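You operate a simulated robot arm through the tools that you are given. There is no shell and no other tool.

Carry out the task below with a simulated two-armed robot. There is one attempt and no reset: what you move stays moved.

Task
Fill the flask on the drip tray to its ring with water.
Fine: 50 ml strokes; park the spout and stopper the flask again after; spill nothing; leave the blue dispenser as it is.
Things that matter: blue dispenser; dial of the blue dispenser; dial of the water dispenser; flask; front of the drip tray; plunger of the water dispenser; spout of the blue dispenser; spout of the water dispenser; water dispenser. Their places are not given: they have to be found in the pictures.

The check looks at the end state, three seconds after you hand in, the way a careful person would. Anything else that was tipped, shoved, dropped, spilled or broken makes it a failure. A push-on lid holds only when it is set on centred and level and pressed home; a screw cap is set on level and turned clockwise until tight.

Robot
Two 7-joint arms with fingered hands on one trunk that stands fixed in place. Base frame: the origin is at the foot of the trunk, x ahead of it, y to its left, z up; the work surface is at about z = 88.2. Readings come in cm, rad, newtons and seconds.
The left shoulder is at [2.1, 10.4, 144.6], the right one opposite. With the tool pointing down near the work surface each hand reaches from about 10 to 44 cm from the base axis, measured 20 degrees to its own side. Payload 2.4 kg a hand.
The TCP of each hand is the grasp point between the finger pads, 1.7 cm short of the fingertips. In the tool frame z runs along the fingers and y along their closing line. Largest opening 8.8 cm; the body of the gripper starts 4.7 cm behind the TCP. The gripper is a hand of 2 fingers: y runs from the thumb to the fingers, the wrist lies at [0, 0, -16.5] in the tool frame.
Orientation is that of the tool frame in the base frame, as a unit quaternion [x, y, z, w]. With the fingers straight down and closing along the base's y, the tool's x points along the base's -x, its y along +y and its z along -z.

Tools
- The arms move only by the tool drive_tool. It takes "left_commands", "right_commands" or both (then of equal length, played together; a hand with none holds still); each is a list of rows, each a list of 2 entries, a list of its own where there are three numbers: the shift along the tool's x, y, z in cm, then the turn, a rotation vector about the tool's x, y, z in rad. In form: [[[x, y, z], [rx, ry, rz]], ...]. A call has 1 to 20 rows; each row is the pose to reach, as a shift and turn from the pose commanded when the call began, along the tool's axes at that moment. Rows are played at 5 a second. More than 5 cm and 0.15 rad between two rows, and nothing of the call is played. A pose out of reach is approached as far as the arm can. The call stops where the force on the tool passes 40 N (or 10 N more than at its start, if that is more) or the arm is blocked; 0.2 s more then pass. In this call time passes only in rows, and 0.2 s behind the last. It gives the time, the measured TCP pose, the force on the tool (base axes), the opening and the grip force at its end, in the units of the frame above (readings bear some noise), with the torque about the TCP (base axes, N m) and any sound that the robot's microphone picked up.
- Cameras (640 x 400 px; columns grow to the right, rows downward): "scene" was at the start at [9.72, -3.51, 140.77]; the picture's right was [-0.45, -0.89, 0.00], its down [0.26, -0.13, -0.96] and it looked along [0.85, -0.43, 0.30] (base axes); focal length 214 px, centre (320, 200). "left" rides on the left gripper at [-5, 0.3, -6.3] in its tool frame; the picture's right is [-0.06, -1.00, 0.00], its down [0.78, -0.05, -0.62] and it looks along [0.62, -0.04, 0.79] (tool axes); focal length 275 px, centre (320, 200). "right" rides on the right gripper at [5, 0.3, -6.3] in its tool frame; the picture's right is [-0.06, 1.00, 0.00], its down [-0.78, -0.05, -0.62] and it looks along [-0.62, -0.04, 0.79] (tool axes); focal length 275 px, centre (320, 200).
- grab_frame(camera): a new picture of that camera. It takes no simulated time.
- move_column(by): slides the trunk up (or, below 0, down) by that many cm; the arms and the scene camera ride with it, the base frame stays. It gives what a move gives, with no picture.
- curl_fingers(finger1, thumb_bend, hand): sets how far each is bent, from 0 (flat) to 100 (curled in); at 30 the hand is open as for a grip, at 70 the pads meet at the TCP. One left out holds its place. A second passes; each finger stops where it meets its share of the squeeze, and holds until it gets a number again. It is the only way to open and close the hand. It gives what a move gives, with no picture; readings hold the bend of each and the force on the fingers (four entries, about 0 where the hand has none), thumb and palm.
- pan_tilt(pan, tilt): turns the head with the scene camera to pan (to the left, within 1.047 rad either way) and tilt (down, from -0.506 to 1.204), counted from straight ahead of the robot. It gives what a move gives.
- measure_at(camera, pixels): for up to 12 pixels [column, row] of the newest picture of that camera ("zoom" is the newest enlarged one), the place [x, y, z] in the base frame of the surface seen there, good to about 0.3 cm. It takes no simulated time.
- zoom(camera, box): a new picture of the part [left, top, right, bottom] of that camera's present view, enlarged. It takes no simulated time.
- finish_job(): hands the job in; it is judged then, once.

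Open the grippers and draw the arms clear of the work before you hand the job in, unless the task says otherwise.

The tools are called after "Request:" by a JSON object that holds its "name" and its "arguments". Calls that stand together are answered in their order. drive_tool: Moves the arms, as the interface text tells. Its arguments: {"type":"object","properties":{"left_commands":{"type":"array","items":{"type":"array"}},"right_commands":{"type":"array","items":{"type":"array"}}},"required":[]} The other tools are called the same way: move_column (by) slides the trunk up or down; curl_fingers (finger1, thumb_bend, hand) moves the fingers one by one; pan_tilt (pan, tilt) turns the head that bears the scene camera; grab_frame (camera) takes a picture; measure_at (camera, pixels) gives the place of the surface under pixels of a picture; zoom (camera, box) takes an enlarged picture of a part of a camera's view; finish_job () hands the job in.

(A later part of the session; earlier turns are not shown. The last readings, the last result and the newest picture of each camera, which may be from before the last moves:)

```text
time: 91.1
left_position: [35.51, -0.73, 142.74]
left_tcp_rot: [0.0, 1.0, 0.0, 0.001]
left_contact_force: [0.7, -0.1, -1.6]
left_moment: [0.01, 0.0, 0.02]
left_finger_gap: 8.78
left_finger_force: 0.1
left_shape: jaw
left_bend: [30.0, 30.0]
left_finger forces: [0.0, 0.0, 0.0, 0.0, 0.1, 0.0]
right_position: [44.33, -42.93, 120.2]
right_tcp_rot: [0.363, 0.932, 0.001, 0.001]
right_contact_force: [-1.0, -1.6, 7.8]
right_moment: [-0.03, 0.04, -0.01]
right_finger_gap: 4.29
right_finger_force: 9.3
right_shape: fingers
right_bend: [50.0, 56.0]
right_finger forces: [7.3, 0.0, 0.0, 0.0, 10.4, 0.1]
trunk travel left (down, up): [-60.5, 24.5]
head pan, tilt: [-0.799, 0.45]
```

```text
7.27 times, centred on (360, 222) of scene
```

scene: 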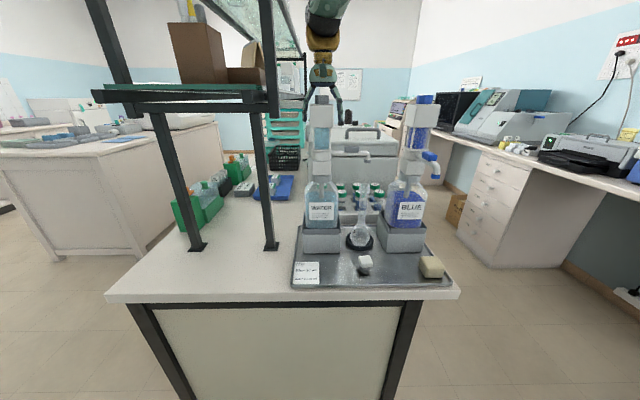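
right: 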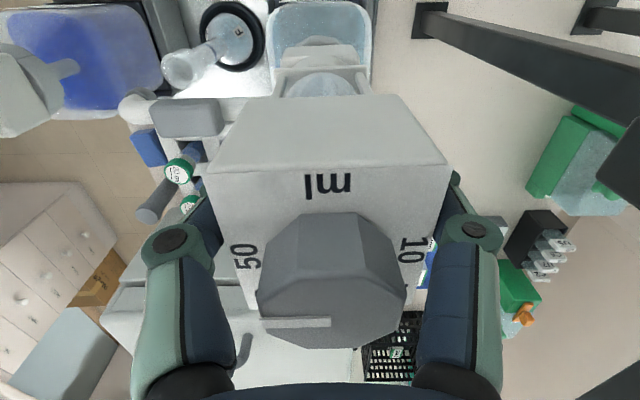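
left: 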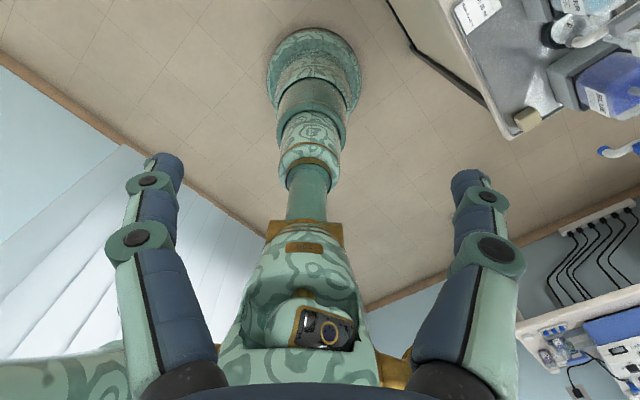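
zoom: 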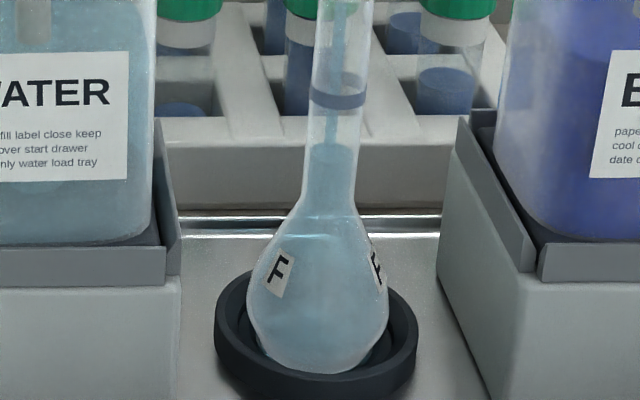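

The level is now in the neck (row ~150), ring at ~100. I press 0.4 cm more.

Request:
{"name": "drive_tool", "arguments": {"right_commands": [[[0, 0, 0.13], [0, 0, 0]], [[0, 0, 0.27], [0, 0, 0]], [[0, 0, 0.4], [0, 0, 0]]]}}

Request:
{"name": "zoom", "arguments": {"camera": "scene", "box": [345, 185, 375, 225]}}

Request:
{"name": "zoom", "arguments": {"camera": "scene", "box": [290, 100, 350, 180]}}

```text
time: 91.9
left_position: [35.52, -0.74, 142.78]
left_tcp_rot: [0.0, 1.0, 0.0, 0.0]
left_contact_force: [0.7, -0.4, 0.4]
left_moment: [-0.02, -0.01, 0.0]
left_finger_gap: 8.77
left_finger_force: 0.0
left_shape: jaw
left_bend: [30.0, 30.0]
left_finger forces: [0.0, 0.0, 0.0, 0.0, 0.0, 0.0]
right_position: [44.23, -43.13, 119.67]
right_tcp_rot: [0.364, 0.931, 0.0, 0.002]
right_contact_force: [-2.2, -2.9, 8.9]
right_moment: [-0.03, 0.05, 0.0]
right_finger_gap: 4.32
right_finger_force: 8.9
right_shape: fingers
right_bend: [50.0, 56.0]
right_finger forces: [7.2, 0.1, 0.0, 0.0, 10.8, 0.0]
trunk travel left (down, up): [-60.5, 24.5]
head pan, tilt: [-0.799, 0.45]
```

```text
10.00 times, centred on (360, 205) of scene
```

zoom: 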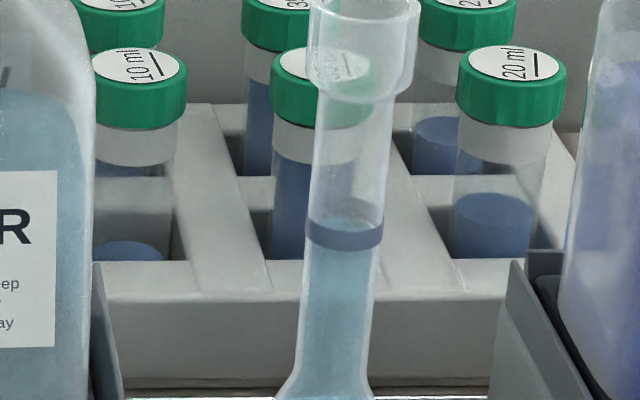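

```text
5.00 times, centred on (320, 140) of scene
```

zoom: 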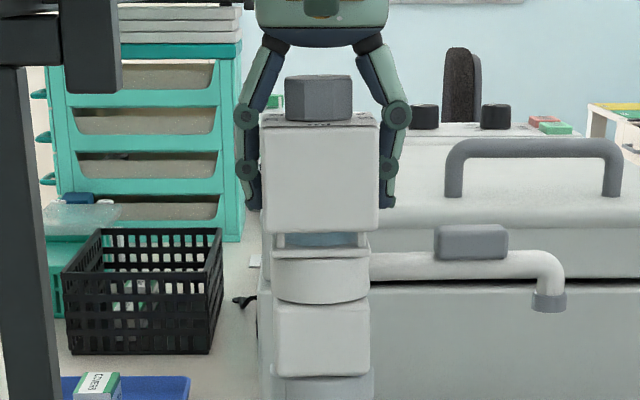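

The water now stands right at the ring and the stream has stopped. I zoom tighter to judge level against the ring.

Request:
{"name": "zoom", "arguments": {"camera": "scene", "box": [354, 198, 372, 216]}}

Request:
{"name": "grab_frame", "arguments": {"camera": "right"}}

Request:
{"name": "zoom", "arguments": {"camera": "right", "box": [120, 0, 280, 140]}}

```text
16.00 times, centred on (363, 207) of scene
```

zoom: 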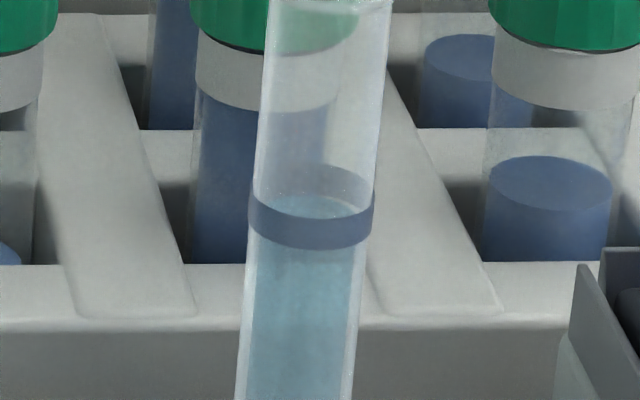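

```text
taken
```

right: 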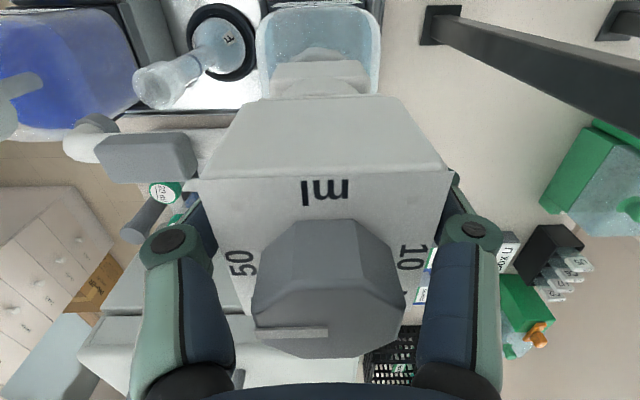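

```text
2.86 times, centred on (200, 70) of right
```

zoom: 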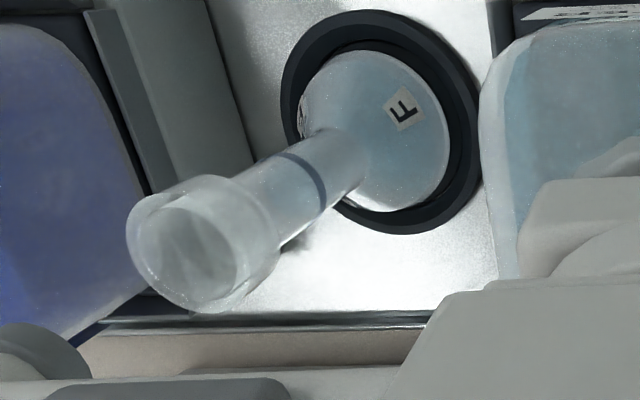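

The surface stands at the lower edge of the ring band, and the rail ends don't yet show through the head, so a little travel remains. I press 0.08 cm more.

Request:
{"name": "drive_tool", "arguments": {"right_commands": [[[0, 0, 0.08], [0, 0, 0]], [[0, 0, 0.08], [0, 0, 0]]]}}

Request:
{"name": "zoom", "arguments": {"camera": "scene", "box": [354, 198, 372, 216]}}

Request:
{"name": "grab_frame", "arguments": {"camera": "right"}}

```text
time: 92.5
left_position: [35.48, -0.7, 142.73]
left_tcp_rot: [0.0, 1.0, -0.001, 0.0]
left_contact_force: [0.2, -0.1, 0.2]
left_moment: [0.0, 0.01, -0.02]
left_finger_gap: 8.77
left_finger_force: 0.2
left_shape: jaw
left_bend: [30.0, 30.0]
left_finger forces: [0.0, 0.1, 0.0, 0.0, 0.1, 0.0]
right_position: [44.39, -43.03, 119.6]
right_tcp_rot: [0.365, 0.931, 0.0, 0.001]
right_contact_force: [-2.0, -2.0, 7.9]
right_moment: [-0.04, 0.02, 0.0]
right_finger_gap: 4.32
right_finger_force: 8.8
right_shape: fingers
right_bend: [50.0, 56.0]
right_finger forces: [7.3, 0.0, 0.0, 0.0, 10.6, 0.1]
trunk travel left (down, up): [-60.5, 24.5]
head pan, tilt: [-0.799, 0.45]
```

```text
16.00 times, centred on (363, 207) of scene
```

zoom: 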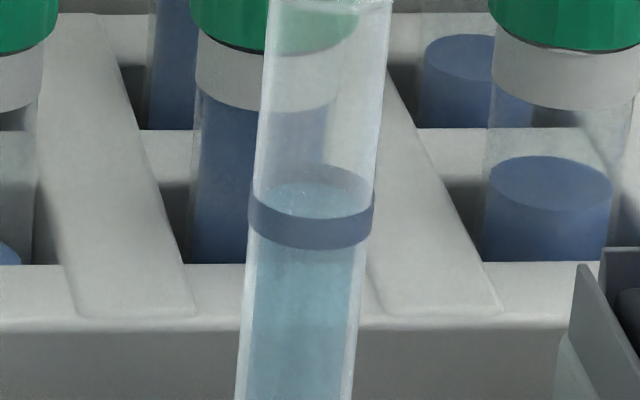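

```text
taken
```

right: 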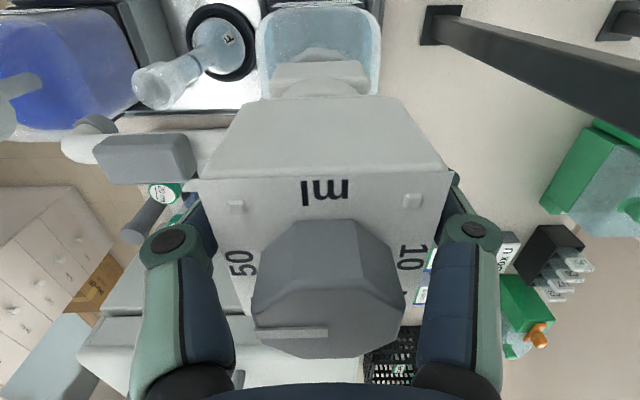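

The surface is now in the middle of the ring band and the rail ends show — the second stroke is done. I let the plunger rise again with the hand (4.4 cm up).

Request:
{"name": "drive_tool", "arguments": {"right_commands": [[[0, 0, -0.4], [0, 0, 0]], [[0, 0, -0.8], [0, 0, 0]], [[0, 0, -1.2], [0, 0, 0]], [[0, 0, -1.6], [0, 0, 0]], [[0, 0, -2.0], [0, 0, 0]], [[0, 0, -2.4], [0, 0, 0]], [[0, 0, -2.8], [0, 0, 0]], [[0, 0, -3.2], [0, 0, 0]], [[0, 0, -3.6], [0, 0, 0]], [[0, 0, -4.0], [0, 0, 0]], [[0, 0, -4.4], [0, 0, 0]], [[0, 0, -4.4], [0, 0, 0]]]}}

Request:
{"name": "zoom", "arguments": {"camera": "scene", "box": [290, 80, 390, 250]}}

Request:
{"name": "zoom", "arguments": {"camera": "scene", "box": [354, 198, 372, 216]}}

```text
time: 95.1
left_position: [35.63, -0.79, 142.73]
left_tcp_rot: [-0.001, 1.0, 0.0, 0.0]
left_contact_force: [0.3, 0.6, 0.0]
left_moment: [0.01, 0.05, 0.03]
left_finger_gap: 8.8
left_finger_force: 0.0
left_shape: jaw
left_bend: [30.0, 30.0]
left_finger forces: [0.0, 0.0, 0.1, 0.0, 0.0, 0.1]
right_position: [44.47, -43.07, 123.98]
right_tcp_rot: [0.365, 0.931, 0.0, 0.001]
right_contact_force: [-0.6, -0.7, 0.7]
right_moment: [0.05, -0.02, 0.01]
right_finger_gap: 4.31
right_finger_force: 8.0
right_shape: fingers
right_bend: [49.0, 56.0]
right_finger forces: [8.3, 0.0, 0.0, 0.1, 8.9, 0.0]
trunk travel left (down, up): [-60.5, 24.5]
head pan, tilt: [-0.799, 0.45]
```

```text
2.35 times, centred on (340, 165) of scene
```

zoom: 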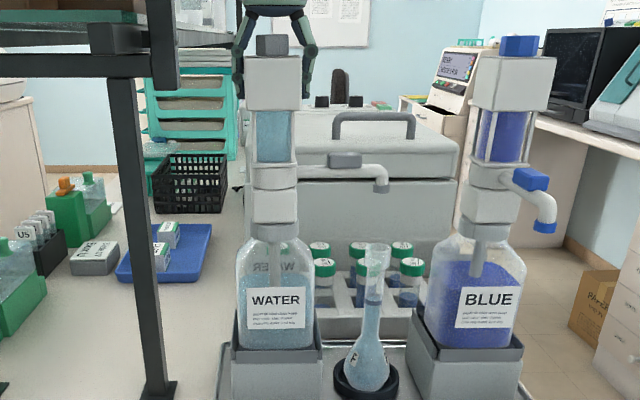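

```text
16.00 times, centred on (363, 207) of scene
```

zoom: 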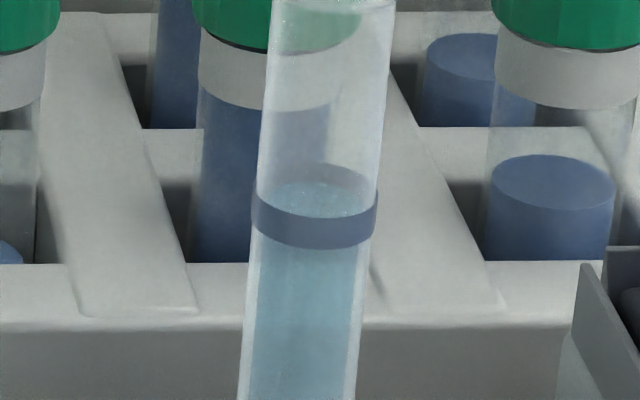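

The level sits in the ring and the plunger is up. I release the head gently and rise clear.

Request:
{"name": "curl_fingers", "arguments": {"hand": "right", "finger1": 56, "thumb_bend": 52}}

Request:
{"name": "curl_fingers", "arguments": {"hand": "right", "finger1": 38, "thumb_bend": 38}}

Request:
{"name": "drive_tool", "arguments": {"right_commands": [[[0, 0, -2], [0, 0, 0]], [[0, 0, -5], [0, 0, 0]], [[0, 0, -9], [0, 0, 0]], [[0, 0, -12], [0, 0, 0]], [[0, 0, -12], [0, 0, 0]]]}}

Request:
{"name": "grab_frame", "arguments": {"camera": "right"}}

Request:
{"name": "grab_frame", "arguments": {"camera": "scene"}}

```text
time: 96.1
left_position: [35.78, -0.79, 142.7]
left_tcp_rot: [0.0, 1.0, -0.001, 0.0]
left_contact_force: [0.5, -0.6, 0.2]
left_moment: [0.01, 0.01, -0.01]
left_finger_gap: 8.81
left_finger_force: 0.0
left_shape: jaw
left_bend: [30.0, 30.0]
left_finger forces: [0.1, 0.1, 0.0, 0.0, 0.0, 0.0]
right_position: [44.43, -43.06, 123.98]
right_tcp_rot: [0.364, 0.931, 0.0, 0.0]
right_contact_force: [-1.2, 0.5, 0.1]
right_moment: [0.06, -0.03, -0.01]
right_finger_gap: 4.44
right_finger_force: 3.5
right_shape: fingers
right_bend: [49.0, 49.0]
right_finger forces: [2.8, 0.1, 0.0, 0.0, 3.6, 0.0]
trunk travel left (down, up): [-60.5, 24.5]
head pan, tilt: [-0.799, 0.45]
```

```text
time: 97.1
left_position: [35.71, -0.65, 142.63]
left_tcp_rot: [0.0, 1.0, 0.0, 0.0]
left_contact_force: [0.8, -0.3, 0.7]
left_moment: [-0.01, -0.01, -0.01]
left_finger_gap: 8.81
left_finger_force: 0.1
left_shape: jaw
left_bend: [30.0, 30.0]
left_finger forces: [0.1, 0.0, 0.0, 0.0, 0.0, 0.0]
right_position: [44.51, -43.14, 124.03]
right_tcp_rot: [0.365, 0.931, 0.0, 0.0]
right_contact_force: [-0.2, 0.2, 0.0]
right_moment: [0.01, -0.01, 0.0]
right_finger_gap: 6.6
right_finger_force: 0.1
right_shape: fingers
right_bend: [38.0, 38.0]
right_finger forces: [0.0, 0.0, 0.0, 0.1, 0.0, 0.1]
trunk travel left (down, up): [-60.5, 24.5]
head pan, tilt: [-0.799, 0.45]
```

```text
time: 98.3
left_position: [35.59, -0.74, 142.8]
left_tcp_rot: [0.0, 1.0, 0.0, -0.001]
left_contact_force: [0.5, -0.4, 0.6]
left_moment: [0.02, 0.01, -0.03]
left_finger_gap: 8.8
left_finger_force: 0.0
left_shape: jaw
left_bend: [30.0, 30.0]
left_finger forces: [0.1, 0.1, 0.0, 0.0, 0.0, 0.0]
right_position: [44.5, -42.93, 136.17]
right_tcp_rot: [0.363, 0.932, 0.0, 0.0]
right_contact_force: [1.1, -0.1, 0.3]
right_moment: [0.0, 0.02, 0.04]
right_finger_gap: 6.61
right_finger_force: 0.2
right_shape: fingers
right_bend: [38.0, 38.0]
right_finger forces: [0.1, 0.0, 0.1, 0.0, 0.0, 0.0]
trunk travel left (down, up): [-60.5, 24.5]
head pan, tilt: [-0.799, 0.45]
```

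```text
taken
```

right: 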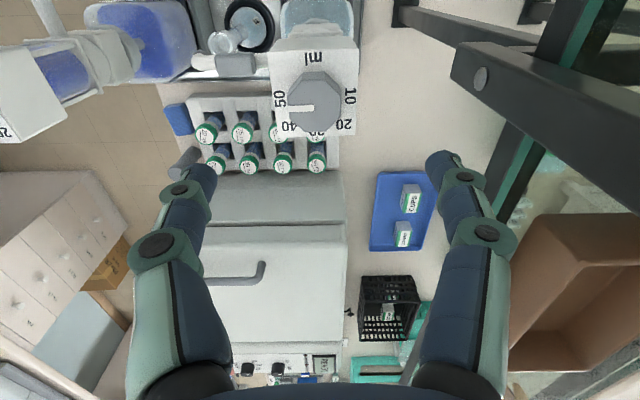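

```text
taken
```

scene: 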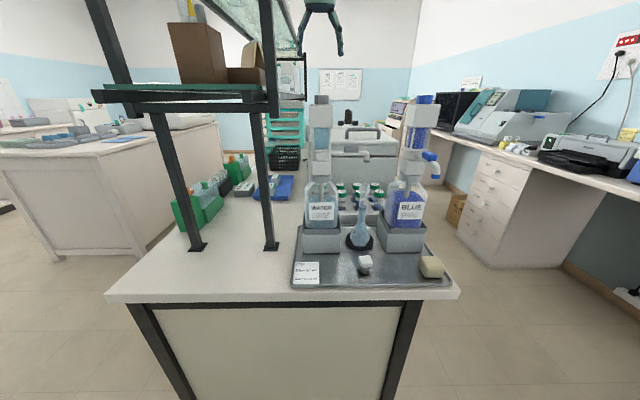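

The dial still reads 50 and everything stands upright. Now I park the spout: I move over the sleeve at (38.7,-48.4) with the hand turned to match the spout.

Request:
{"name": "drive_tool", "arguments": {"right_commands": [[[0.05, -0.7, 0], [0, 0, -0.134]], [[0.1, -1.4, 0], [0, 0, -0.268]], [[0.15, -2.1, 0], [0, 0, -0.402]], [[0.2, -2.9, 0], [0, 0, -0.536]], [[0.25, -3.6, 0], [0, 0, -0.67]], [[0.3, -4.3, 0], [0, 0, -0.804]], [[0.35, -5.0, 0], [0, 0, -0.938]], [[0.4, -5.7, 0], [0, 0, -1.072]], [[0.45, -6.5, 0], [0, 0, -1.206]], [[0.5, -7.2, 0], [0, 0, -1.34]], [[0.6, -7.9, 0], [0, 0, -1.47]], [[0.6, -7.9, 0], [0, 0, -1.47]]]}}

Request:
{"name": "curl_fingers", "arguments": {"hand": "right", "finger1": 48, "thumb_bend": 48}}

Request:
{"name": "move_column", "arguments": {"by": -8}}

Request:
{"name": "grab_frame", "arguments": {"camera": "right"}}

```text
time: 100.9
left_position: [35.73, -0.71, 142.77]
left_tcp_rot: [0.0, 1.0, 0.0, 0.0]
left_contact_force: [-0.6, 0.5, -0.3]
left_moment: [-0.04, 0.01, 0.04]
left_finger_gap: 8.77
left_finger_force: 0.0
left_shape: jaw
left_bend: [30.0, 30.0]
left_finger forces: [0.1, 0.0, 0.0, 0.1, 0.1, 0.0]
right_position: [38.53, -48.45, 135.89]
right_tcp_rot: [-0.355, 0.935, -0.001, 0.0]
right_contact_force: [-0.5, 1.2, 0.3]
right_moment: [-0.02, -0.01, 0.01]
right_finger_gap: 6.58
right_finger_force: 0.1
right_shape: fingers
right_bend: [38.0, 38.0]
right_finger forces: [0.0, 0.1, 0.1, 0.0, 0.0, 0.0]
trunk travel left (down, up): [-60.5, 24.5]
head pan, tilt: [-0.799, 0.45]
```

```text
time: 101.9
left_position: [35.72, -0.79, 142.78]
left_tcp_rot: [0.0, 1.0, 0.0, 0.0]
left_contact_force: [0.4, -0.7, -1.0]
left_moment: [-0.03, 0.02, 0.01]
left_finger_gap: 8.78
left_finger_force: 0.0
left_shape: jaw
left_bend: [30.0, 30.0]
left_finger forces: [0.0, 0.0, 0.0, 0.0, 0.0, 0.0]
right_position: [38.48, -48.5, 135.96]
right_tcp_rot: [-0.354, 0.935, 0.0, 0.0]
right_contact_force: [0.3, -0.7, 0.6]
right_moment: [0.01, -0.03, -0.01]
right_finger_gap: 4.44
right_finger_force: 0.1
right_shape: fingers
right_bend: [48.0, 48.0]
right_finger forces: [0.0, 0.0, 0.0, 0.1, 0.0, 0.1]
trunk travel left (down, up): [-60.5, 24.5]
head pan, tilt: [-0.799, 0.45]
```

```text
time: 103.0
left_position: [35.61, -0.65, 134.76]
left_tcp_rot: [0.0, 1.0, 0.0, -0.001]
left_contact_force: [-0.3, -0.1, 0.2]
left_moment: [-0.01, -0.04, 0.03]
left_finger_gap: 8.79
left_finger_force: 0.1
left_shape: jaw
left_bend: [30.0, 30.0]
left_finger forces: [0.0, 0.0, 0.1, 0.1, 0.1, 0.0]
right_position: [38.53, -48.33, 128.14]
right_tcp_rot: [-0.355, 0.935, 0.0, 0.001]
right_contact_force: [0.5, 1.2, 0.4]
right_moment: [-0.02, 0.01, 0.01]
right_finger_gap: 4.42
right_finger_force: 0.0
right_shape: fingers
right_bend: [48.0, 48.0]
right_finger forces: [0.0, 0.0, 0.0, 0.0, 0.1, 0.0]
trunk travel left (down, up): [-52.5, 32.5]
head pan, tilt: [-0.799, 0.45]
```

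```text
taken
```

right: 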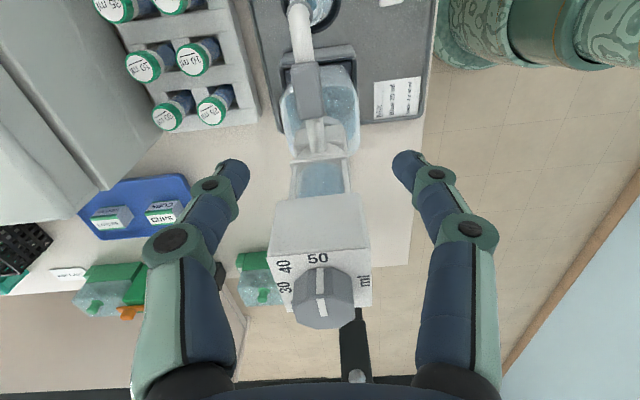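

The sleeve appears at (308,92), about 0.7 cm toward the thumb side. I measure it for the exact position and direction.

Request:
{"name": "measure_at", "arguments": {"camera": "right", "pixels": [[308, 90], [304, 68], [312, 112], [297, 92], [321, 90], [299, 30], [316, 130]]}}

Request:
{"name": "zoom", "arguments": {"camera": "right", "box": [250, 0, 380, 140]}}

```text
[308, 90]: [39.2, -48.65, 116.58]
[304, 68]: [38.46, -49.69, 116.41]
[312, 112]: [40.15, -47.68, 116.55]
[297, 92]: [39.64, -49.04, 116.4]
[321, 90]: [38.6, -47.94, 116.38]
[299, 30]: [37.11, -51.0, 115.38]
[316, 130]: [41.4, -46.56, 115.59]
```

```text
2.86 times, centred on (315, 70) of right
```

zoom: 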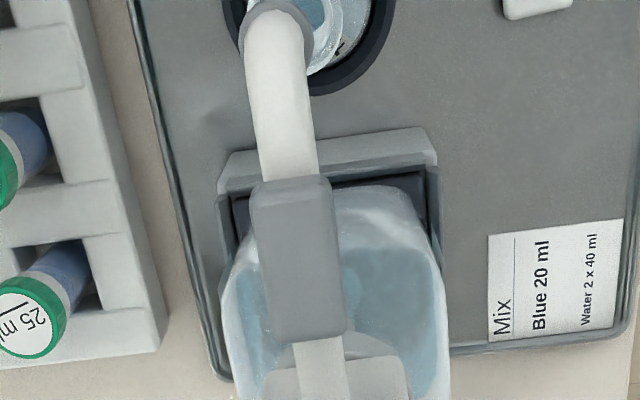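

The spout lies at ~226° from the axis; sleeve centre (39.15,-48.75). I shift and turn to match, then check reach.

Request:
{"name": "drive_tool", "arguments": {"right_commands": [[[-0.1, -0.4, 2], [0, 0, -0.04]], [[-0.17, -0.7, 4], [0, 0, -0.08]], [[-0.17, -0.7, 6], [0, 0, -0.08]], [[-0.17, -0.7, 6], [0, 0, -0.08]]]}}

Request:
{"name": "grab_frame", "arguments": {"camera": "right"}}

```text
time: 104.0
left_position: [35.58, -0.75, 134.69]
left_tcp_rot: [0.0, 1.0, 0.0, -0.001]
left_contact_force: [-0.4, 0.7, 0.1]
left_moment: [0.01, -0.02, -0.05]
left_finger_gap: 8.82
left_finger_force: 0.0
left_shape: jaw
left_bend: [30.0, 30.0]
left_finger forces: [0.1, 0.0, 0.1, 0.0, 0.0, 0.0]
right_position: [39.22, -48.96, 121.94]
right_tcp_rot: [-0.392, 0.92, 0.0, -0.001]
right_contact_force: [-0.2, 0.4, 0.3]
right_moment: [0.0, 0.02, 0.02]
right_finger_gap: 4.41
right_finger_force: 0.1
right_shape: fingers
right_bend: [48.0, 48.0]
right_finger forces: [0.0, 0.0, 0.0, 0.0, 0.0, 0.0]
trunk travel left (down, up): [-52.5, 32.5]
head pan, tilt: [-0.799, 0.45]
```

```text
taken
```

right: 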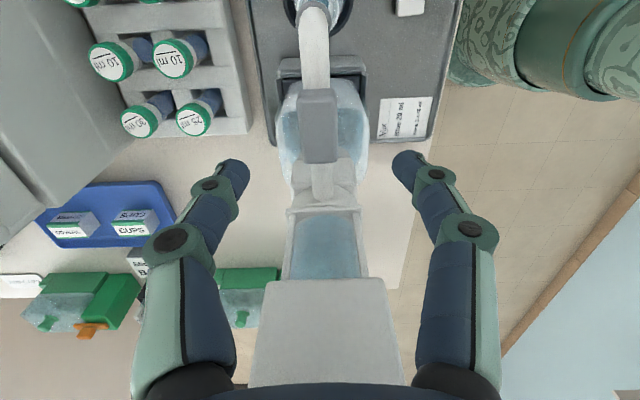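

Now well aligned (sleeve at (320,125)). I descend 5.1 cm and close lightly.

Request:
{"name": "drive_tool", "arguments": {"right_commands": [[[0, 0, 2], [0, 0, 0]], [[0, 0, 4], [0, 0, 0]], [[0, 0, 5.1], [0, 0, 0]], [[0, 0, 5.1], [0, 0, 0]]]}}

Request:
{"name": "curl_fingers", "arguments": {"hand": "right", "finger1": 63, "thumb_bend": 62.5}}

Request:
{"name": "grab_frame", "arguments": {"camera": "right"}}

```text
time: 105.0
left_position: [35.74, -0.77, 134.66]
left_tcp_rot: [0.0, 1.0, 0.0, 0.0]
left_contact_force: [-0.4, 0.0, -0.7]
left_moment: [-0.02, -0.02, 0.0]
left_finger_gap: 8.78
left_finger_force: 0.0
left_shape: jaw
left_bend: [30.0, 30.0]
left_finger forces: [0.0, 0.1, 0.0, 0.0, 0.0, 0.0]
right_position: [39.24, -49.01, 116.89]
right_tcp_rot: [-0.392, 0.92, 0.0, 0.0]
right_contact_force: [1.0, -0.1, -0.6]
right_moment: [0.0, 0.0, 0.0]
right_finger_gap: 4.41
right_finger_force: 0.0
right_shape: fingers
right_bend: [48.0, 48.0]
right_finger forces: [0.0, 0.0, 0.1, 0.1, 0.1, 0.0]
trunk travel left (down, up): [-52.5, 32.5]
head pan, tilt: [-0.799, 0.45]
```

```text
time: 106.0
left_position: [35.54, -0.76, 134.74]
left_tcp_rot: [0.0, 1.0, -0.001, 0.001]
left_contact_force: [0.3, 0.7, 0.6]
left_moment: [-0.01, 0.01, 0.0]
left_finger_gap: 8.77
left_finger_force: 0.0
left_shape: jaw
left_bend: [30.0, 30.0]
left_finger forces: [0.0, 0.0, 0.0, 0.1, 0.0, 0.0]
right_position: [39.14, -49.06, 116.94]
right_tcp_rot: [-0.392, 0.92, 0.0, 0.0]
right_contact_force: [-0.5, -0.1, -0.4]
right_moment: [0.02, 0.02, -0.01]
right_finger_gap: 1.29
right_finger_force: 0.4
right_shape: fingers
right_bend: [62.0, 62.0]
right_finger forces: [0.3, 0.1, 0.0, 0.1, 0.2, 0.0]
trunk travel left (down, up): [-52.5, 32.5]
head pan, tilt: [-0.799, 0.45]
```

```text
taken
```

right: 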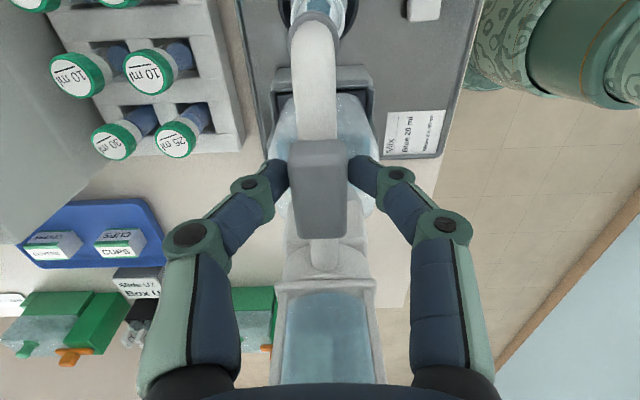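

Light even contact again. I swing the spout clockwise 0.87 rad first (radius 7.7).

Request:
{"name": "drive_tool", "arguments": {"right_commands": [[[-0.081, 1.113, 0], [0, 0, 0.145]], [[-0.322, 2.202, 0], [0, 0, 0.29]], [[-0.717, 3.245, 0], [0, 0, 0.435]], [[-1.259, 4.22, 0], [0, 0, 0.58]], [[-1.937, 5.106, 0], [0, 0, 0.725]], [[-2.735, 5.885, 0], [0, 0, 0.87]], [[-2.735, 5.885, 0], [0, 0, 0.87]]]}}

Request:
{"name": "grab_frame", "arguments": {"camera": "right"}}

Request:
{"name": "zoom", "arguments": {"camera": "scene", "box": [290, 80, 390, 250]}}

```text
time: 107.6
left_position: [35.73, -0.75, 134.79]
left_tcp_rot: [0.0, 1.0, 0.0, -0.001]
left_contact_force: [0.1, -1.0, 0.2]
left_moment: [-0.03, -0.01, -0.01]
left_finger_gap: 8.78
left_finger_force: 0.0
left_shape: jaw
left_bend: [30.0, 30.0]
left_finger forces: [0.0, 0.0, 0.1, 0.0, 0.1, 0.0]
right_position: [36.78, -42.72, 116.9]
right_tcp_rot: [0.033, 0.999, 0.001, 0.0]
right_contact_force: [1.0, -0.4, -0.2]
right_moment: [0.03, -0.01, 0.04]
right_finger_gap: 1.28
right_finger_force: 0.0
right_shape: fingers
right_bend: [62.0, 62.0]
right_finger forces: [0.2, 0.0, 0.0, 0.1, 0.2, 0.1]
trunk travel left (down, up): [-52.5, 32.5]
head pan, tilt: [-0.799, 0.45]
```

```text
taken
```

right: 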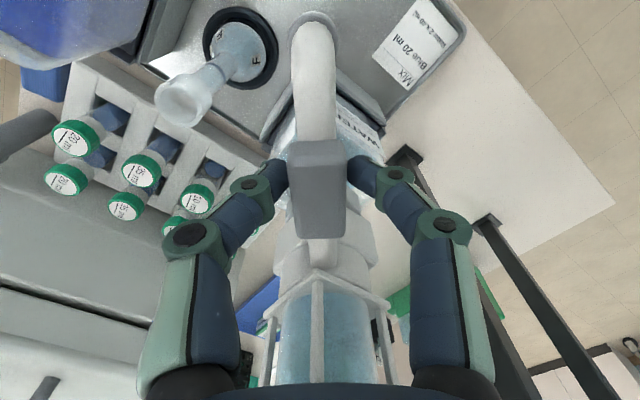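

```text
2.35 times, centred on (340, 165) of scene
```

zoom: 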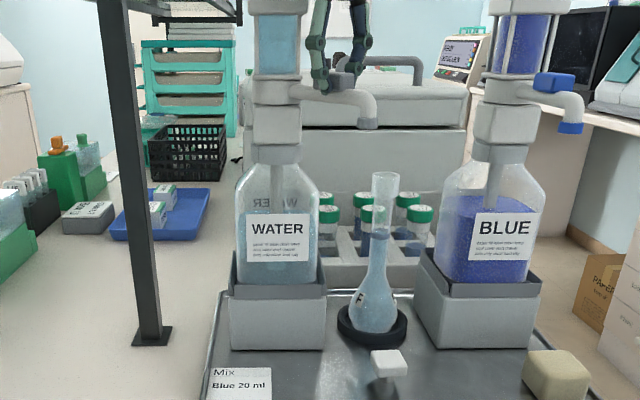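

The spout follows. I swing the remaining 0.72 rad to the front.

Request:
{"name": "drive_tool", "arguments": {"right_commands": [[[-0.081, 1.113, 0], [0, 0, 0.145]], [[-0.322, 2.202, 0], [0, 0, 0.29]], [[-0.717, 3.245, 0], [0, 0, 0.435]], [[-1.259, 4.22, 0], [0, 0, 0.58]], [[-1.911, 5.077, 0], [0, 0, 0.72]], [[-1.911, 5.077, 0], [0, 0, 0.72]]]}}

Request:
{"name": "grab_frame", "arguments": {"camera": "right"}}

Request:
{"name": "zoom", "arguments": {"camera": "scene", "box": [290, 80, 390, 250]}}

```text
time: 109.0
left_position: [35.73, -0.74, 134.71]
left_tcp_rot: [0.0, 1.0, 0.001, 0.0]
left_contact_force: [0.1, -0.6, 0.4]
left_moment: [0.02, -0.01, -0.03]
left_finger_gap: 8.82
left_finger_force: 0.1
left_shape: jaw
left_bend: [30.0, 30.0]
left_finger forces: [0.0, 0.1, 0.0, 0.0, 0.0, 0.0]
right_position: [39.02, -37.76, 116.97]
right_tcp_rot: [0.383, 0.924, -0.001, 0.001]
right_contact_force: [-0.9, -1.5, 0.2]
right_moment: [0.02, -0.02, 0.02]
right_finger_gap: 1.31
right_finger_force: 0.5
right_shape: fingers
right_bend: [63.0, 61.0]
right_finger forces: [0.0, 0.0, 0.0, 0.1, 1.1, 0.0]
trunk travel left (down, up): [-52.5, 32.5]
head pan, tilt: [-0.799, 0.45]
```

```text
taken
```

right: 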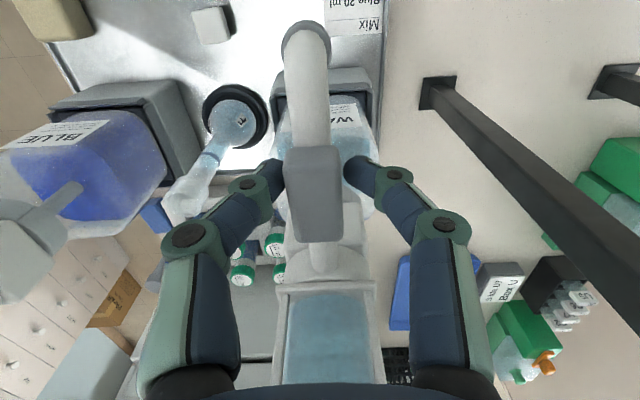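

```text
2.35 times, centred on (340, 165) of scene
```

zoom: 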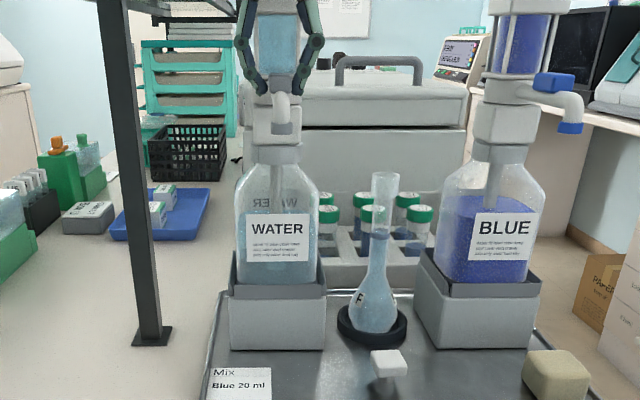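

The spout is ~2° short of its first direction (tip at (307,35) vs (315,38) before). I nudge it a touch further clockwise.

Request:
{"name": "drive_tool", "arguments": {"right_commands": [[[0, 0.15, 0], [0, 0, 0.02]], [[0, 0.3, 0], [0, 0, 0.03]], [[0, 0.3, 0], [0, 0, 0.03]]]}}

Request:
{"name": "curl_fingers", "arguments": {"hand": "right", "finger1": 48, "thumb_bend": 48}}

Request:
{"name": "grab_frame", "arguments": {"camera": "right"}}

```text
time: 109.8
left_position: [35.63, -0.67, 134.8]
left_tcp_rot: [0.0, 1.0, 0.0, 0.0]
left_contact_force: [0.3, 0.0, -0.1]
left_moment: [0.05, -0.02, 0.01]
left_finger_gap: 8.8
left_finger_force: 0.1
left_shape: jaw
left_bend: [30.0, 30.0]
left_finger forces: [0.0, 0.1, 0.0, 0.1, 0.1, 0.0]
right_position: [39.27, -37.75, 116.98]
right_tcp_rot: [0.396, 0.918, 0.0, 0.0]
right_contact_force: [-0.7, -1.3, 2.0]
right_moment: [-0.02, 0.06, 0.01]
right_finger_gap: 1.46
right_finger_force: 1.7
right_shape: fingers
right_bend: [63.0, 61.0]
right_finger forces: [0.0, 0.1, 0.0, 0.0, 2.1, 0.1]
trunk travel left (down, up): [-52.5, 32.5]
head pan, tilt: [-0.799, 0.45]
```

```text
time: 110.8
left_position: [35.79, -0.87, 134.64]
left_tcp_rot: [0.0, 1.0, 0.0, 0.0]
left_contact_force: [0.4, -0.1, 0.5]
left_moment: [0.03, 0.01, -0.02]
left_finger_gap: 8.79
left_finger_force: 0.1
left_shape: jaw
left_bend: [30.0, 30.0]
left_finger forces: [0.0, 0.0, 0.0, 0.0, 0.1, 0.0]
right_position: [39.11, -37.7, 116.87]
right_tcp_rot: [0.396, 0.918, -0.001, 0.0]
right_contact_force: [0.8, -0.3, -1.4]
right_moment: [0.0, -0.01, 0.0]
right_finger_gap: 4.33
right_finger_force: 0.1
right_shape: fingers
right_bend: [48.0, 48.0]
right_finger forces: [0.0, 0.0, 0.0, 0.0, 0.1, 0.1]
trunk travel left (down, up): [-52.5, 32.5]
head pan, tilt: [-0.799, 0.45]
```

```text
taken
```

right: 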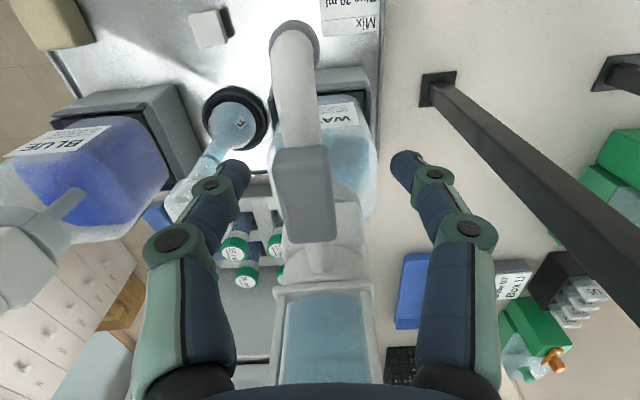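

The spout resisted further turning (2 N), so it's at its stop. I measure it against the starting position.

Request:
{"name": "measure_at", "arguments": {"camera": "right", "pixels": [[305, 195], [300, 160], [312, 235], [296, 80], [294, 40], [276, 195], [333, 195]]}}

Request:
{"name": "zoom", "arguments": {"camera": "scene", "box": [290, 60, 390, 170]}}

```text
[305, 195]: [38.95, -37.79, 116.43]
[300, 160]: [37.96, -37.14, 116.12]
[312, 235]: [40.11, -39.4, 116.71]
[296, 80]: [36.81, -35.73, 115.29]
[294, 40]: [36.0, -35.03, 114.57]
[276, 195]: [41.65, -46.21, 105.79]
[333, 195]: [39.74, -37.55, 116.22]
```

```text
3.64 times, centred on (340, 115) of scene
```

zoom: 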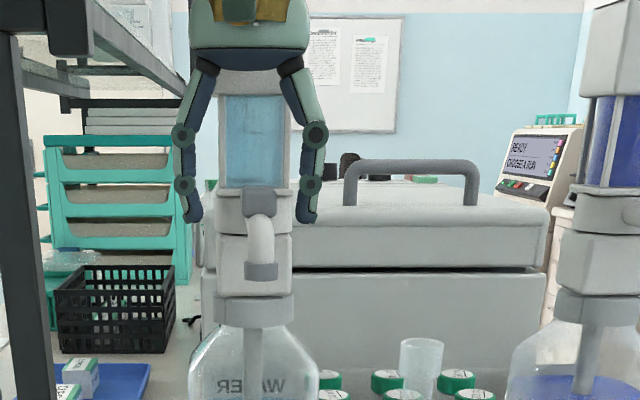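

The spout is parked where it began (~135°, over the tray front). I rise and move above the stopper at (29.4,-43.8), then lower the trunk 9 cm.

Request:
{"name": "drive_tool", "arguments": {"right_commands": [[[0, -0.3, -3], [0, 0, 0]], [[0, -0.3, -7], [0, 0, 0]], [[0.6, -3.5, -8], [0, 0, -0.03]], [[1.3, -7, -8], [0, 0, -0.06]], [[2.21, -11.25, -8], [0, 0, -0.09]], [[2.21, -11.25, -8], [0, 0, -0.09]]]}}

Request:
{"name": "move_column", "arguments": {"by": -9}}

Request:
{"name": "grab_frame", "arguments": {"camera": "right"}}

Request:
{"name": "grab_frame", "arguments": {"camera": "scene"}}

```text
time: 112.2
left_position: [35.66, -0.65, 134.68]
left_tcp_rot: [0.0, 1.0, 0.0, 0.0]
left_contact_force: [0.2, 0.1, 0.0]
left_moment: [-0.01, -0.01, -0.01]
left_finger_gap: 8.82
left_finger_force: 0.1
left_shape: jaw
left_bend: [30.0, 30.0]
left_finger forces: [0.1, 0.0, 0.0, 0.0, 0.0, 0.1]
right_position: [29.49, -43.85, 124.87]
right_tcp_rot: [0.355, 0.935, 0.0, 0.001]
right_contact_force: [-0.1, -0.2, 0.4]
right_moment: [0.0, -0.02, -0.02]
right_finger_gap: 4.34
right_finger_force: 0.1
right_shape: fingers
right_bend: [48.0, 48.0]
right_finger forces: [0.0, 0.0, 0.0, 0.1, 0.0, 0.0]
trunk travel left (down, up): [-52.5, 32.5]
head pan, tilt: [-0.799, 0.45]
```

```text
time: 113.5
left_position: [35.59, -0.69, 125.7]
left_tcp_rot: [0.0, 1.0, 0.0, 0.0]
left_contact_force: [0.6, -0.1, 0.1]
left_moment: [0.01, 0.04, 0.02]
left_finger_gap: 8.79
left_finger_force: 0.1
left_shape: jaw
left_bend: [30.0, 30.0]
left_finger forces: [0.0, 0.1, 0.1, 0.0, 0.0, 0.1]
right_position: [29.48, -43.84, 116.05]
right_tcp_rot: [0.355, 0.935, 0.0, -0.001]
right_contact_force: [0.9, 0.5, -0.3]
right_moment: [0.02, 0.03, 0.0]
right_finger_gap: 4.3
right_finger_force: 0.1
right_shape: fingers
right_bend: [48.0, 48.0]
right_finger forces: [0.0, 0.0, 0.0, 0.0, 0.1, 0.0]
trunk travel left (down, up): [-43.5, 41.5]
head pan, tilt: [-0.799, 0.45]
```

```text
taken
```

right: 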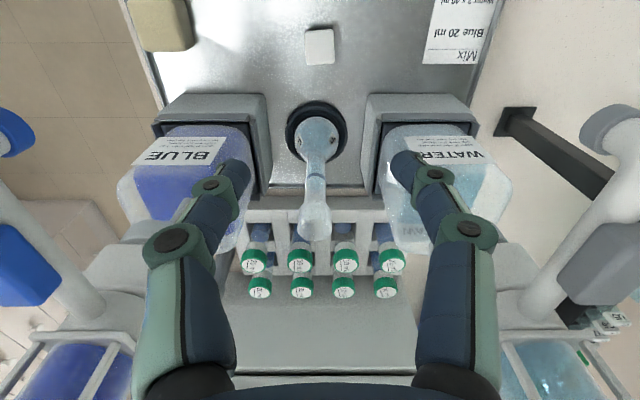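

```text
taken
```

scene: 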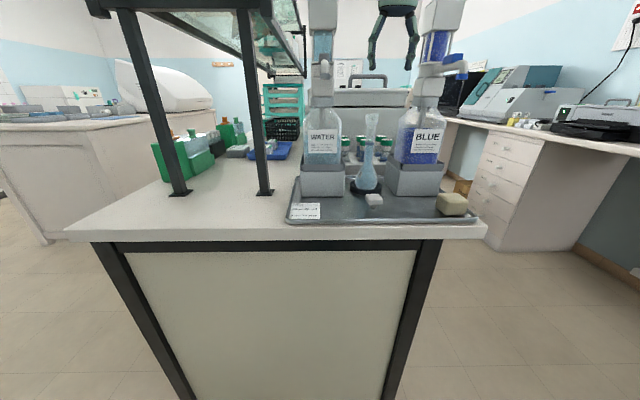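

The stopper stands at (319,47) in the hand view. I open the fingers to ~5.7 cm, descend to z≈102, and measure it.

Request:
{"name": "curl_fingers", "arguments": {"hand": "right", "finger1": 42, "thumb_bend": 42}}

Request:
{"name": "drive_tool", "arguments": {"right_commands": [[[0, 0, 4], [0, 0, 0]], [[0, 0, 8], [0, 0, 0]], [[0, 0, 12], [0, 0, 0]], [[0, 0, 15], [0, 0, 0]], [[0, 0, 15], [0, 0, 0]]]}}

Request:
{"name": "grab_frame", "arguments": {"camera": "right"}}

Request:
{"name": "zoom", "arguments": {"camera": "right", "box": [260, 50, 380, 170]}}

```text
time: 114.5
left_position: [35.7, -0.82, 125.72]
left_tcp_rot: [-0.001, 1.0, 0.0, 0.0]
left_contact_force: [0.0, 0.0, 0.2]
left_moment: [0.02, -0.01, -0.01]
left_finger_gap: 8.82
left_finger_force: 0.0
left_shape: jaw
left_bend: [30.0, 30.0]
left_finger forces: [0.1, 0.1, 0.0, 0.0, 0.0, 0.0]
right_position: [29.54, -43.85, 115.9]
right_tcp_rot: [0.354, 0.935, 0.0, 0.0]
right_contact_force: [0.6, -0.1, -0.4]
right_moment: [0.02, 0.0, -0.01]
right_finger_gap: 5.68
right_finger_force: 0.2
right_shape: fingers
right_bend: [42.0, 42.0]
right_finger forces: [0.0, 0.0, 0.0, 0.0, 0.0, 0.0]
trunk travel left (down, up): [-43.5, 41.5]
head pan, tilt: [-0.799, 0.45]
```

```text
time: 115.7
left_position: [35.61, -0.68, 125.71]
left_tcp_rot: [0.0, 1.0, 0.0, 0.001]
left_contact_force: [-0.2, 0.5, 0.5]
left_moment: [-0.01, 0.02, 0.04]
left_finger_gap: 8.8
left_finger_force: 0.1
left_shape: jaw
left_bend: [30.0, 30.0]
left_finger forces: [0.0, 0.0, 0.0, 0.1, 0.0, 0.0]
right_position: [29.54, -43.63, 101.05]
right_tcp_rot: [0.355, 0.935, 0.0, 0.0]
right_contact_force: [-0.1, -0.5, 0.6]
right_moment: [0.0, 0.01, 0.0]
right_finger_gap: 5.68
right_finger_force: 0.1
right_shape: fingers
right_bend: [42.0, 42.0]
right_finger forces: [0.1, 0.1, 0.1, 0.0, 0.0, 0.0]
trunk travel left (down, up): [-43.5, 41.5]
head pan, tilt: [-0.799, 0.45]
```

```text
taken
```

right: 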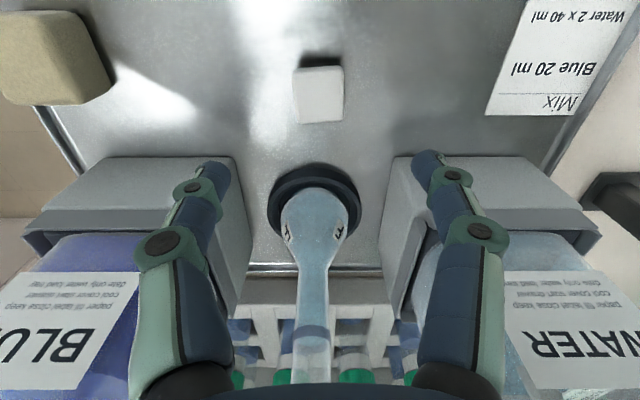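

```text
3.33 times, centred on (320, 110) of right
```

zoom: 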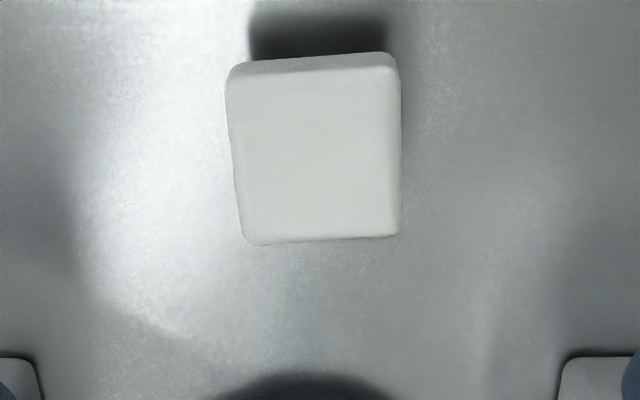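

I measure the stopper's top face from here.

Request:
{"name": "measure_at", "arguments": {"camera": "right", "pixels": [[319, 97], [297, 97], [342, 96], [318, 74], [320, 119]]}}

Request:
{"name": "drive_tool", "arguments": {"right_commands": [[[0, 0, 0], [0, 0, 0]]]}}

```text
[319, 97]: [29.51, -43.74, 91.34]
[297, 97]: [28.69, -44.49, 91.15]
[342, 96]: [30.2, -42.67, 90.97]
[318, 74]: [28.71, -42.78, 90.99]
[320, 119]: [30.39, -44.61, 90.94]
```

```text
time: 116.1
left_position: [35.66, -0.76, 125.71]
left_tcp_rot: [0.0, 1.0, 0.0, 0.0]
left_contact_force: [0.3, 1.3, 0.5]
left_moment: [0.01, 0.02, -0.01]
left_finger_gap: 8.78
left_finger_force: 0.1
left_shape: jaw
left_bend: [30.0, 30.0]
left_finger forces: [0.0, 0.1, 0.0, 0.0, 0.1, 0.0]
right_position: [29.56, -43.61, 100.99]
right_tcp_rot: [0.355, 0.935, 0.0, 0.0]
right_contact_force: [0.0, 0.4, 0.1]
right_moment: [0.0, -0.02, 0.01]
right_finger_gap: 5.7
right_finger_force: 0.1
right_shape: fingers
right_bend: [42.0, 42.0]
right_finger forces: [0.0, 0.0, 0.1, 0.0, 0.0, 0.1]
trunk travel left (down, up): [-43.5, 41.5]
head pan, tilt: [-0.799, 0.45]
```

The hand is centred over the stopper (29.5,-43.67). I descend to z≈90.7 to grip its head.

Request:
{"name": "drive_tool", "arguments": {"right_commands": [[[0, 0, 4], [0, 0, 0]], [[0, 0, 7.5], [0, 0, 0]], [[0, 0, 9.5], [0, 0, 0]], [[0, 0, 10.3], [0, 0, 0]], [[0, 0, 10.3], [0, 0, 0]]]}}

Request:
{"name": "grab_frame", "arguments": {"camera": "right"}}

Request:
{"name": "zoom", "arguments": {"camera": "scene", "box": [345, 180, 405, 220]}}

```text
time: 117.3
left_position: [35.56, -0.76, 125.67]
left_tcp_rot: [0.0, 1.0, -0.001, 0.0]
left_contact_force: [-0.6, -0.8, -0.4]
left_moment: [0.0, 0.0, -0.02]
left_finger_gap: 8.8
left_finger_force: 0.0
left_shape: jaw
left_bend: [30.0, 30.0]
left_finger forces: [0.1, 0.1, 0.0, 0.1, 0.0, 0.1]
right_position: [29.62, -43.67, 90.75]
right_tcp_rot: [0.355, 0.935, 0.001, -0.001]
right_contact_force: [-0.9, 1.3, -0.1]
right_moment: [0.01, 0.0, 0.0]
right_finger_gap: 5.69
right_finger_force: 0.0
right_shape: fingers
right_bend: [42.0, 42.0]
right_finger forces: [0.0, 0.1, 0.0, 0.0, 0.0, 0.0]
trunk travel left (down, up): [-43.5, 41.5]
head pan, tilt: [-0.799, 0.45]
```

```text
taken
```

right: 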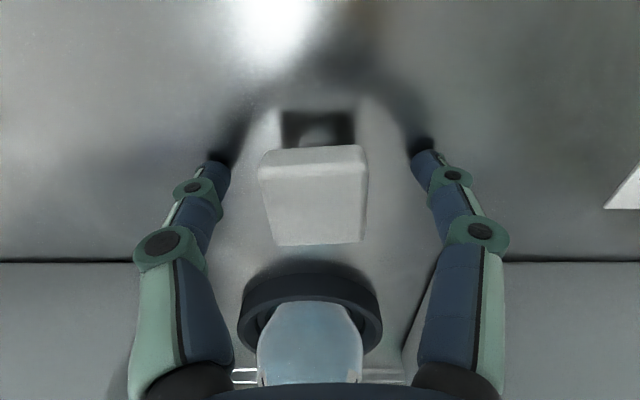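

```text
10.00 times, centred on (375, 200) of scene
```

zoom: 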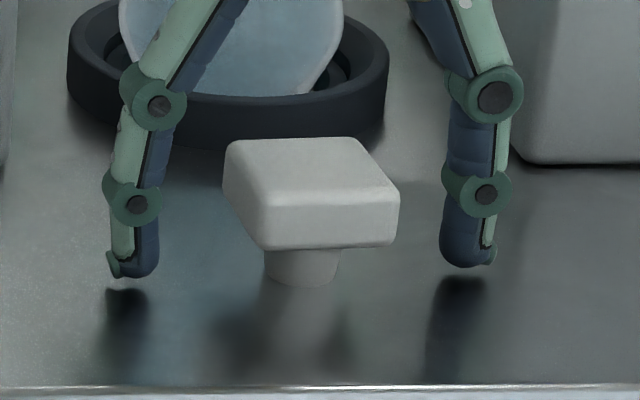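

The stopper is ~0.15 cm toward the thumb. I shift and close in two balanced stages (finger commanded further than the stiffer thumb).

Request:
{"name": "drive_tool", "arguments": {"right_commands": [[[0, -0.15, 0], [0, 0, 0]], [[0, -0.15, 0], [0, 0, 0]]]}}

Request:
{"name": "curl_fingers", "arguments": {"hand": "right", "finger1": 60, "thumb_bend": 59}}

Request:
{"name": "curl_fingers", "arguments": {"hand": "right", "finger1": 76, "thumb_bend": 65.5}}

Request:
{"name": "grab_frame", "arguments": {"camera": "right"}}

Request:
{"name": "zoom", "arguments": {"camera": "scene", "box": [345, 180, 405, 220]}}

```text
time: 117.9
left_position: [35.65, -0.82, 125.65]
left_tcp_rot: [0.0, 1.0, 0.0, 0.0]
left_contact_force: [0.1, 0.6, -0.7]
left_moment: [0.02, -0.02, -0.03]
left_finger_gap: 8.81
left_finger_force: 0.0
left_shape: jaw
left_bend: [30.0, 30.0]
left_finger forces: [0.0, 0.0, 0.0, 0.0, 0.1, 0.0]
right_position: [29.42, -43.81, 90.84]
right_tcp_rot: [0.354, 0.935, -0.001, 0.0]
right_contact_force: [0.1, 0.0, 0.0]
right_moment: [0.04, -0.02, 0.01]
right_finger_gap: 5.67
right_finger_force: 0.0
right_shape: fingers
right_bend: [42.0, 42.0]
right_finger forces: [0.0, 0.0, 0.1, 0.0, 0.1, 0.0]
trunk travel left (down, up): [-43.5, 41.5]
head pan, tilt: [-0.799, 0.45]
```

```text
time: 118.9
left_position: [35.74, -0.76, 125.71]
left_tcp_rot: [0.0, 1.0, 0.0, 0.0]
left_contact_force: [-0.2, 0.4, -0.2]
left_moment: [0.01, -0.01, 0.01]
left_finger_gap: 8.78
left_finger_force: 0.0
left_shape: jaw
left_bend: [30.0, 30.0]
left_finger forces: [0.1, 0.1, 0.1, 0.1, 0.0, 0.0]
right_position: [29.56, -43.78, 90.63]
right_tcp_rot: [0.354, 0.935, 0.0, 0.0]
right_contact_force: [-0.1, -0.3, -0.1]
right_moment: [0.01, 0.01, -0.03]
right_finger_gap: 2.02
right_finger_force: 0.5
right_shape: fingers
right_bend: [59.0, 58.0]
right_finger forces: [0.4, 0.0, 0.0, 0.0, 0.4, 0.0]
trunk travel left (down, up): [-43.5, 41.5]
head pan, tilt: [-0.799, 0.45]
```

```text
time: 119.9
left_position: [35.77, -0.7, 125.72]
left_tcp_rot: [0.0, 1.0, 0.001, 0.0]
left_contact_force: [0.6, 0.9, 0.0]
left_moment: [0.0, 0.02, -0.02]
left_finger_gap: 8.76
left_finger_force: 0.0
left_shape: jaw
left_bend: [30.0, 30.0]
left_finger forces: [0.0, 0.0, 0.1, 0.0, 0.0, 0.0]
right_position: [29.49, -43.88, 90.78]
right_tcp_rot: [0.354, 0.935, 0.0, 0.0]
right_contact_force: [-0.6, -0.3, -0.4]
right_moment: [-0.01, -0.01, -0.03]
right_finger_gap: 1.33
right_finger_force: 5.2
right_shape: fingers
right_bend: [71.0, 62.0]
right_finger forces: [5.2, 0.1, 0.1, 0.1, 4.9, 0.1]
trunk travel left (down, up): [-43.5, 41.5]
head pan, tilt: [-0.799, 0.45]
```

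```text
taken
```

right: 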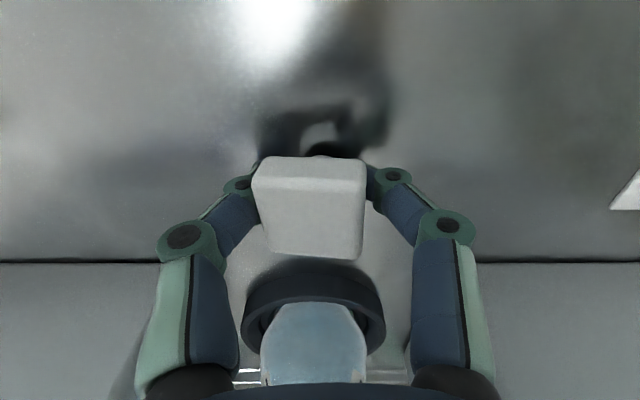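

```text
10.00 times, centred on (375, 200) of scene
```

zoom: 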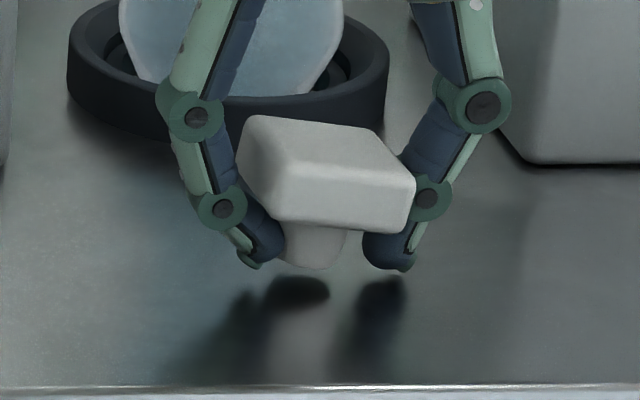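

The fingertips slid under the head's edge and the stopper sits tilted in the grip. I lower slightly so the plug rests on the tray, then release and regrip higher.

Request:
{"name": "drive_tool", "arguments": {"right_commands": [[[0, 0, 0.15], [0, 0, 0]], [[0, 0, 0.3], [0, 0, 0]], [[0, 0, 0.3], [0, 0, 0]]]}}

Request:
{"name": "zoom", "arguments": {"camera": "scene", "box": [345, 180, 405, 220]}}

```text
time: 120.7
left_position: [35.56, -0.63, 125.78]
left_tcp_rot: [0.0, 1.0, -0.001, 0.0]
left_contact_force: [-0.8, 0.4, 0.6]
left_moment: [0.0, 0.01, 0.01]
left_finger_gap: 8.8
left_finger_force: 0.0
left_shape: jaw
left_bend: [30.0, 30.0]
left_finger forces: [0.0, 0.1, 0.0, 0.0, 0.1, 0.0]
right_position: [29.45, -43.76, 90.57]
right_tcp_rot: [0.355, 0.935, -0.001, 0.002]
right_contact_force: [0.7, -3.2, 21.9]
right_moment: [-0.35, 0.28, 0.05]
right_finger_gap: 1.32
right_finger_force: 15.2
right_shape: fingers
right_bend: [72.0, 65.0]
right_finger forces: [4.7, 0.0, 0.1, 0.0, 25.2, 0.0]
trunk travel left (down, up): [-43.5, 41.5]
head pan, tilt: [-0.799, 0.45]
```

```text
10.00 times, centred on (375, 200) of scene
```

zoom: 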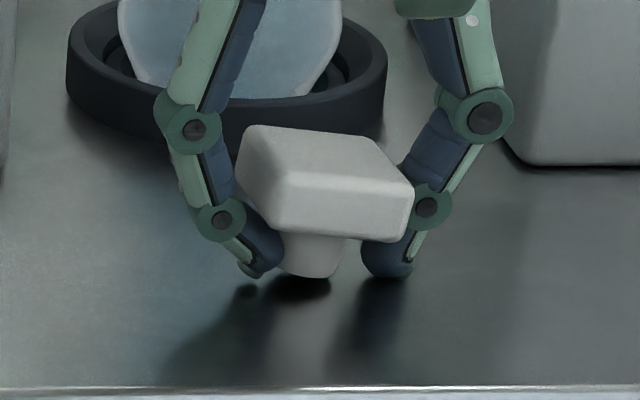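

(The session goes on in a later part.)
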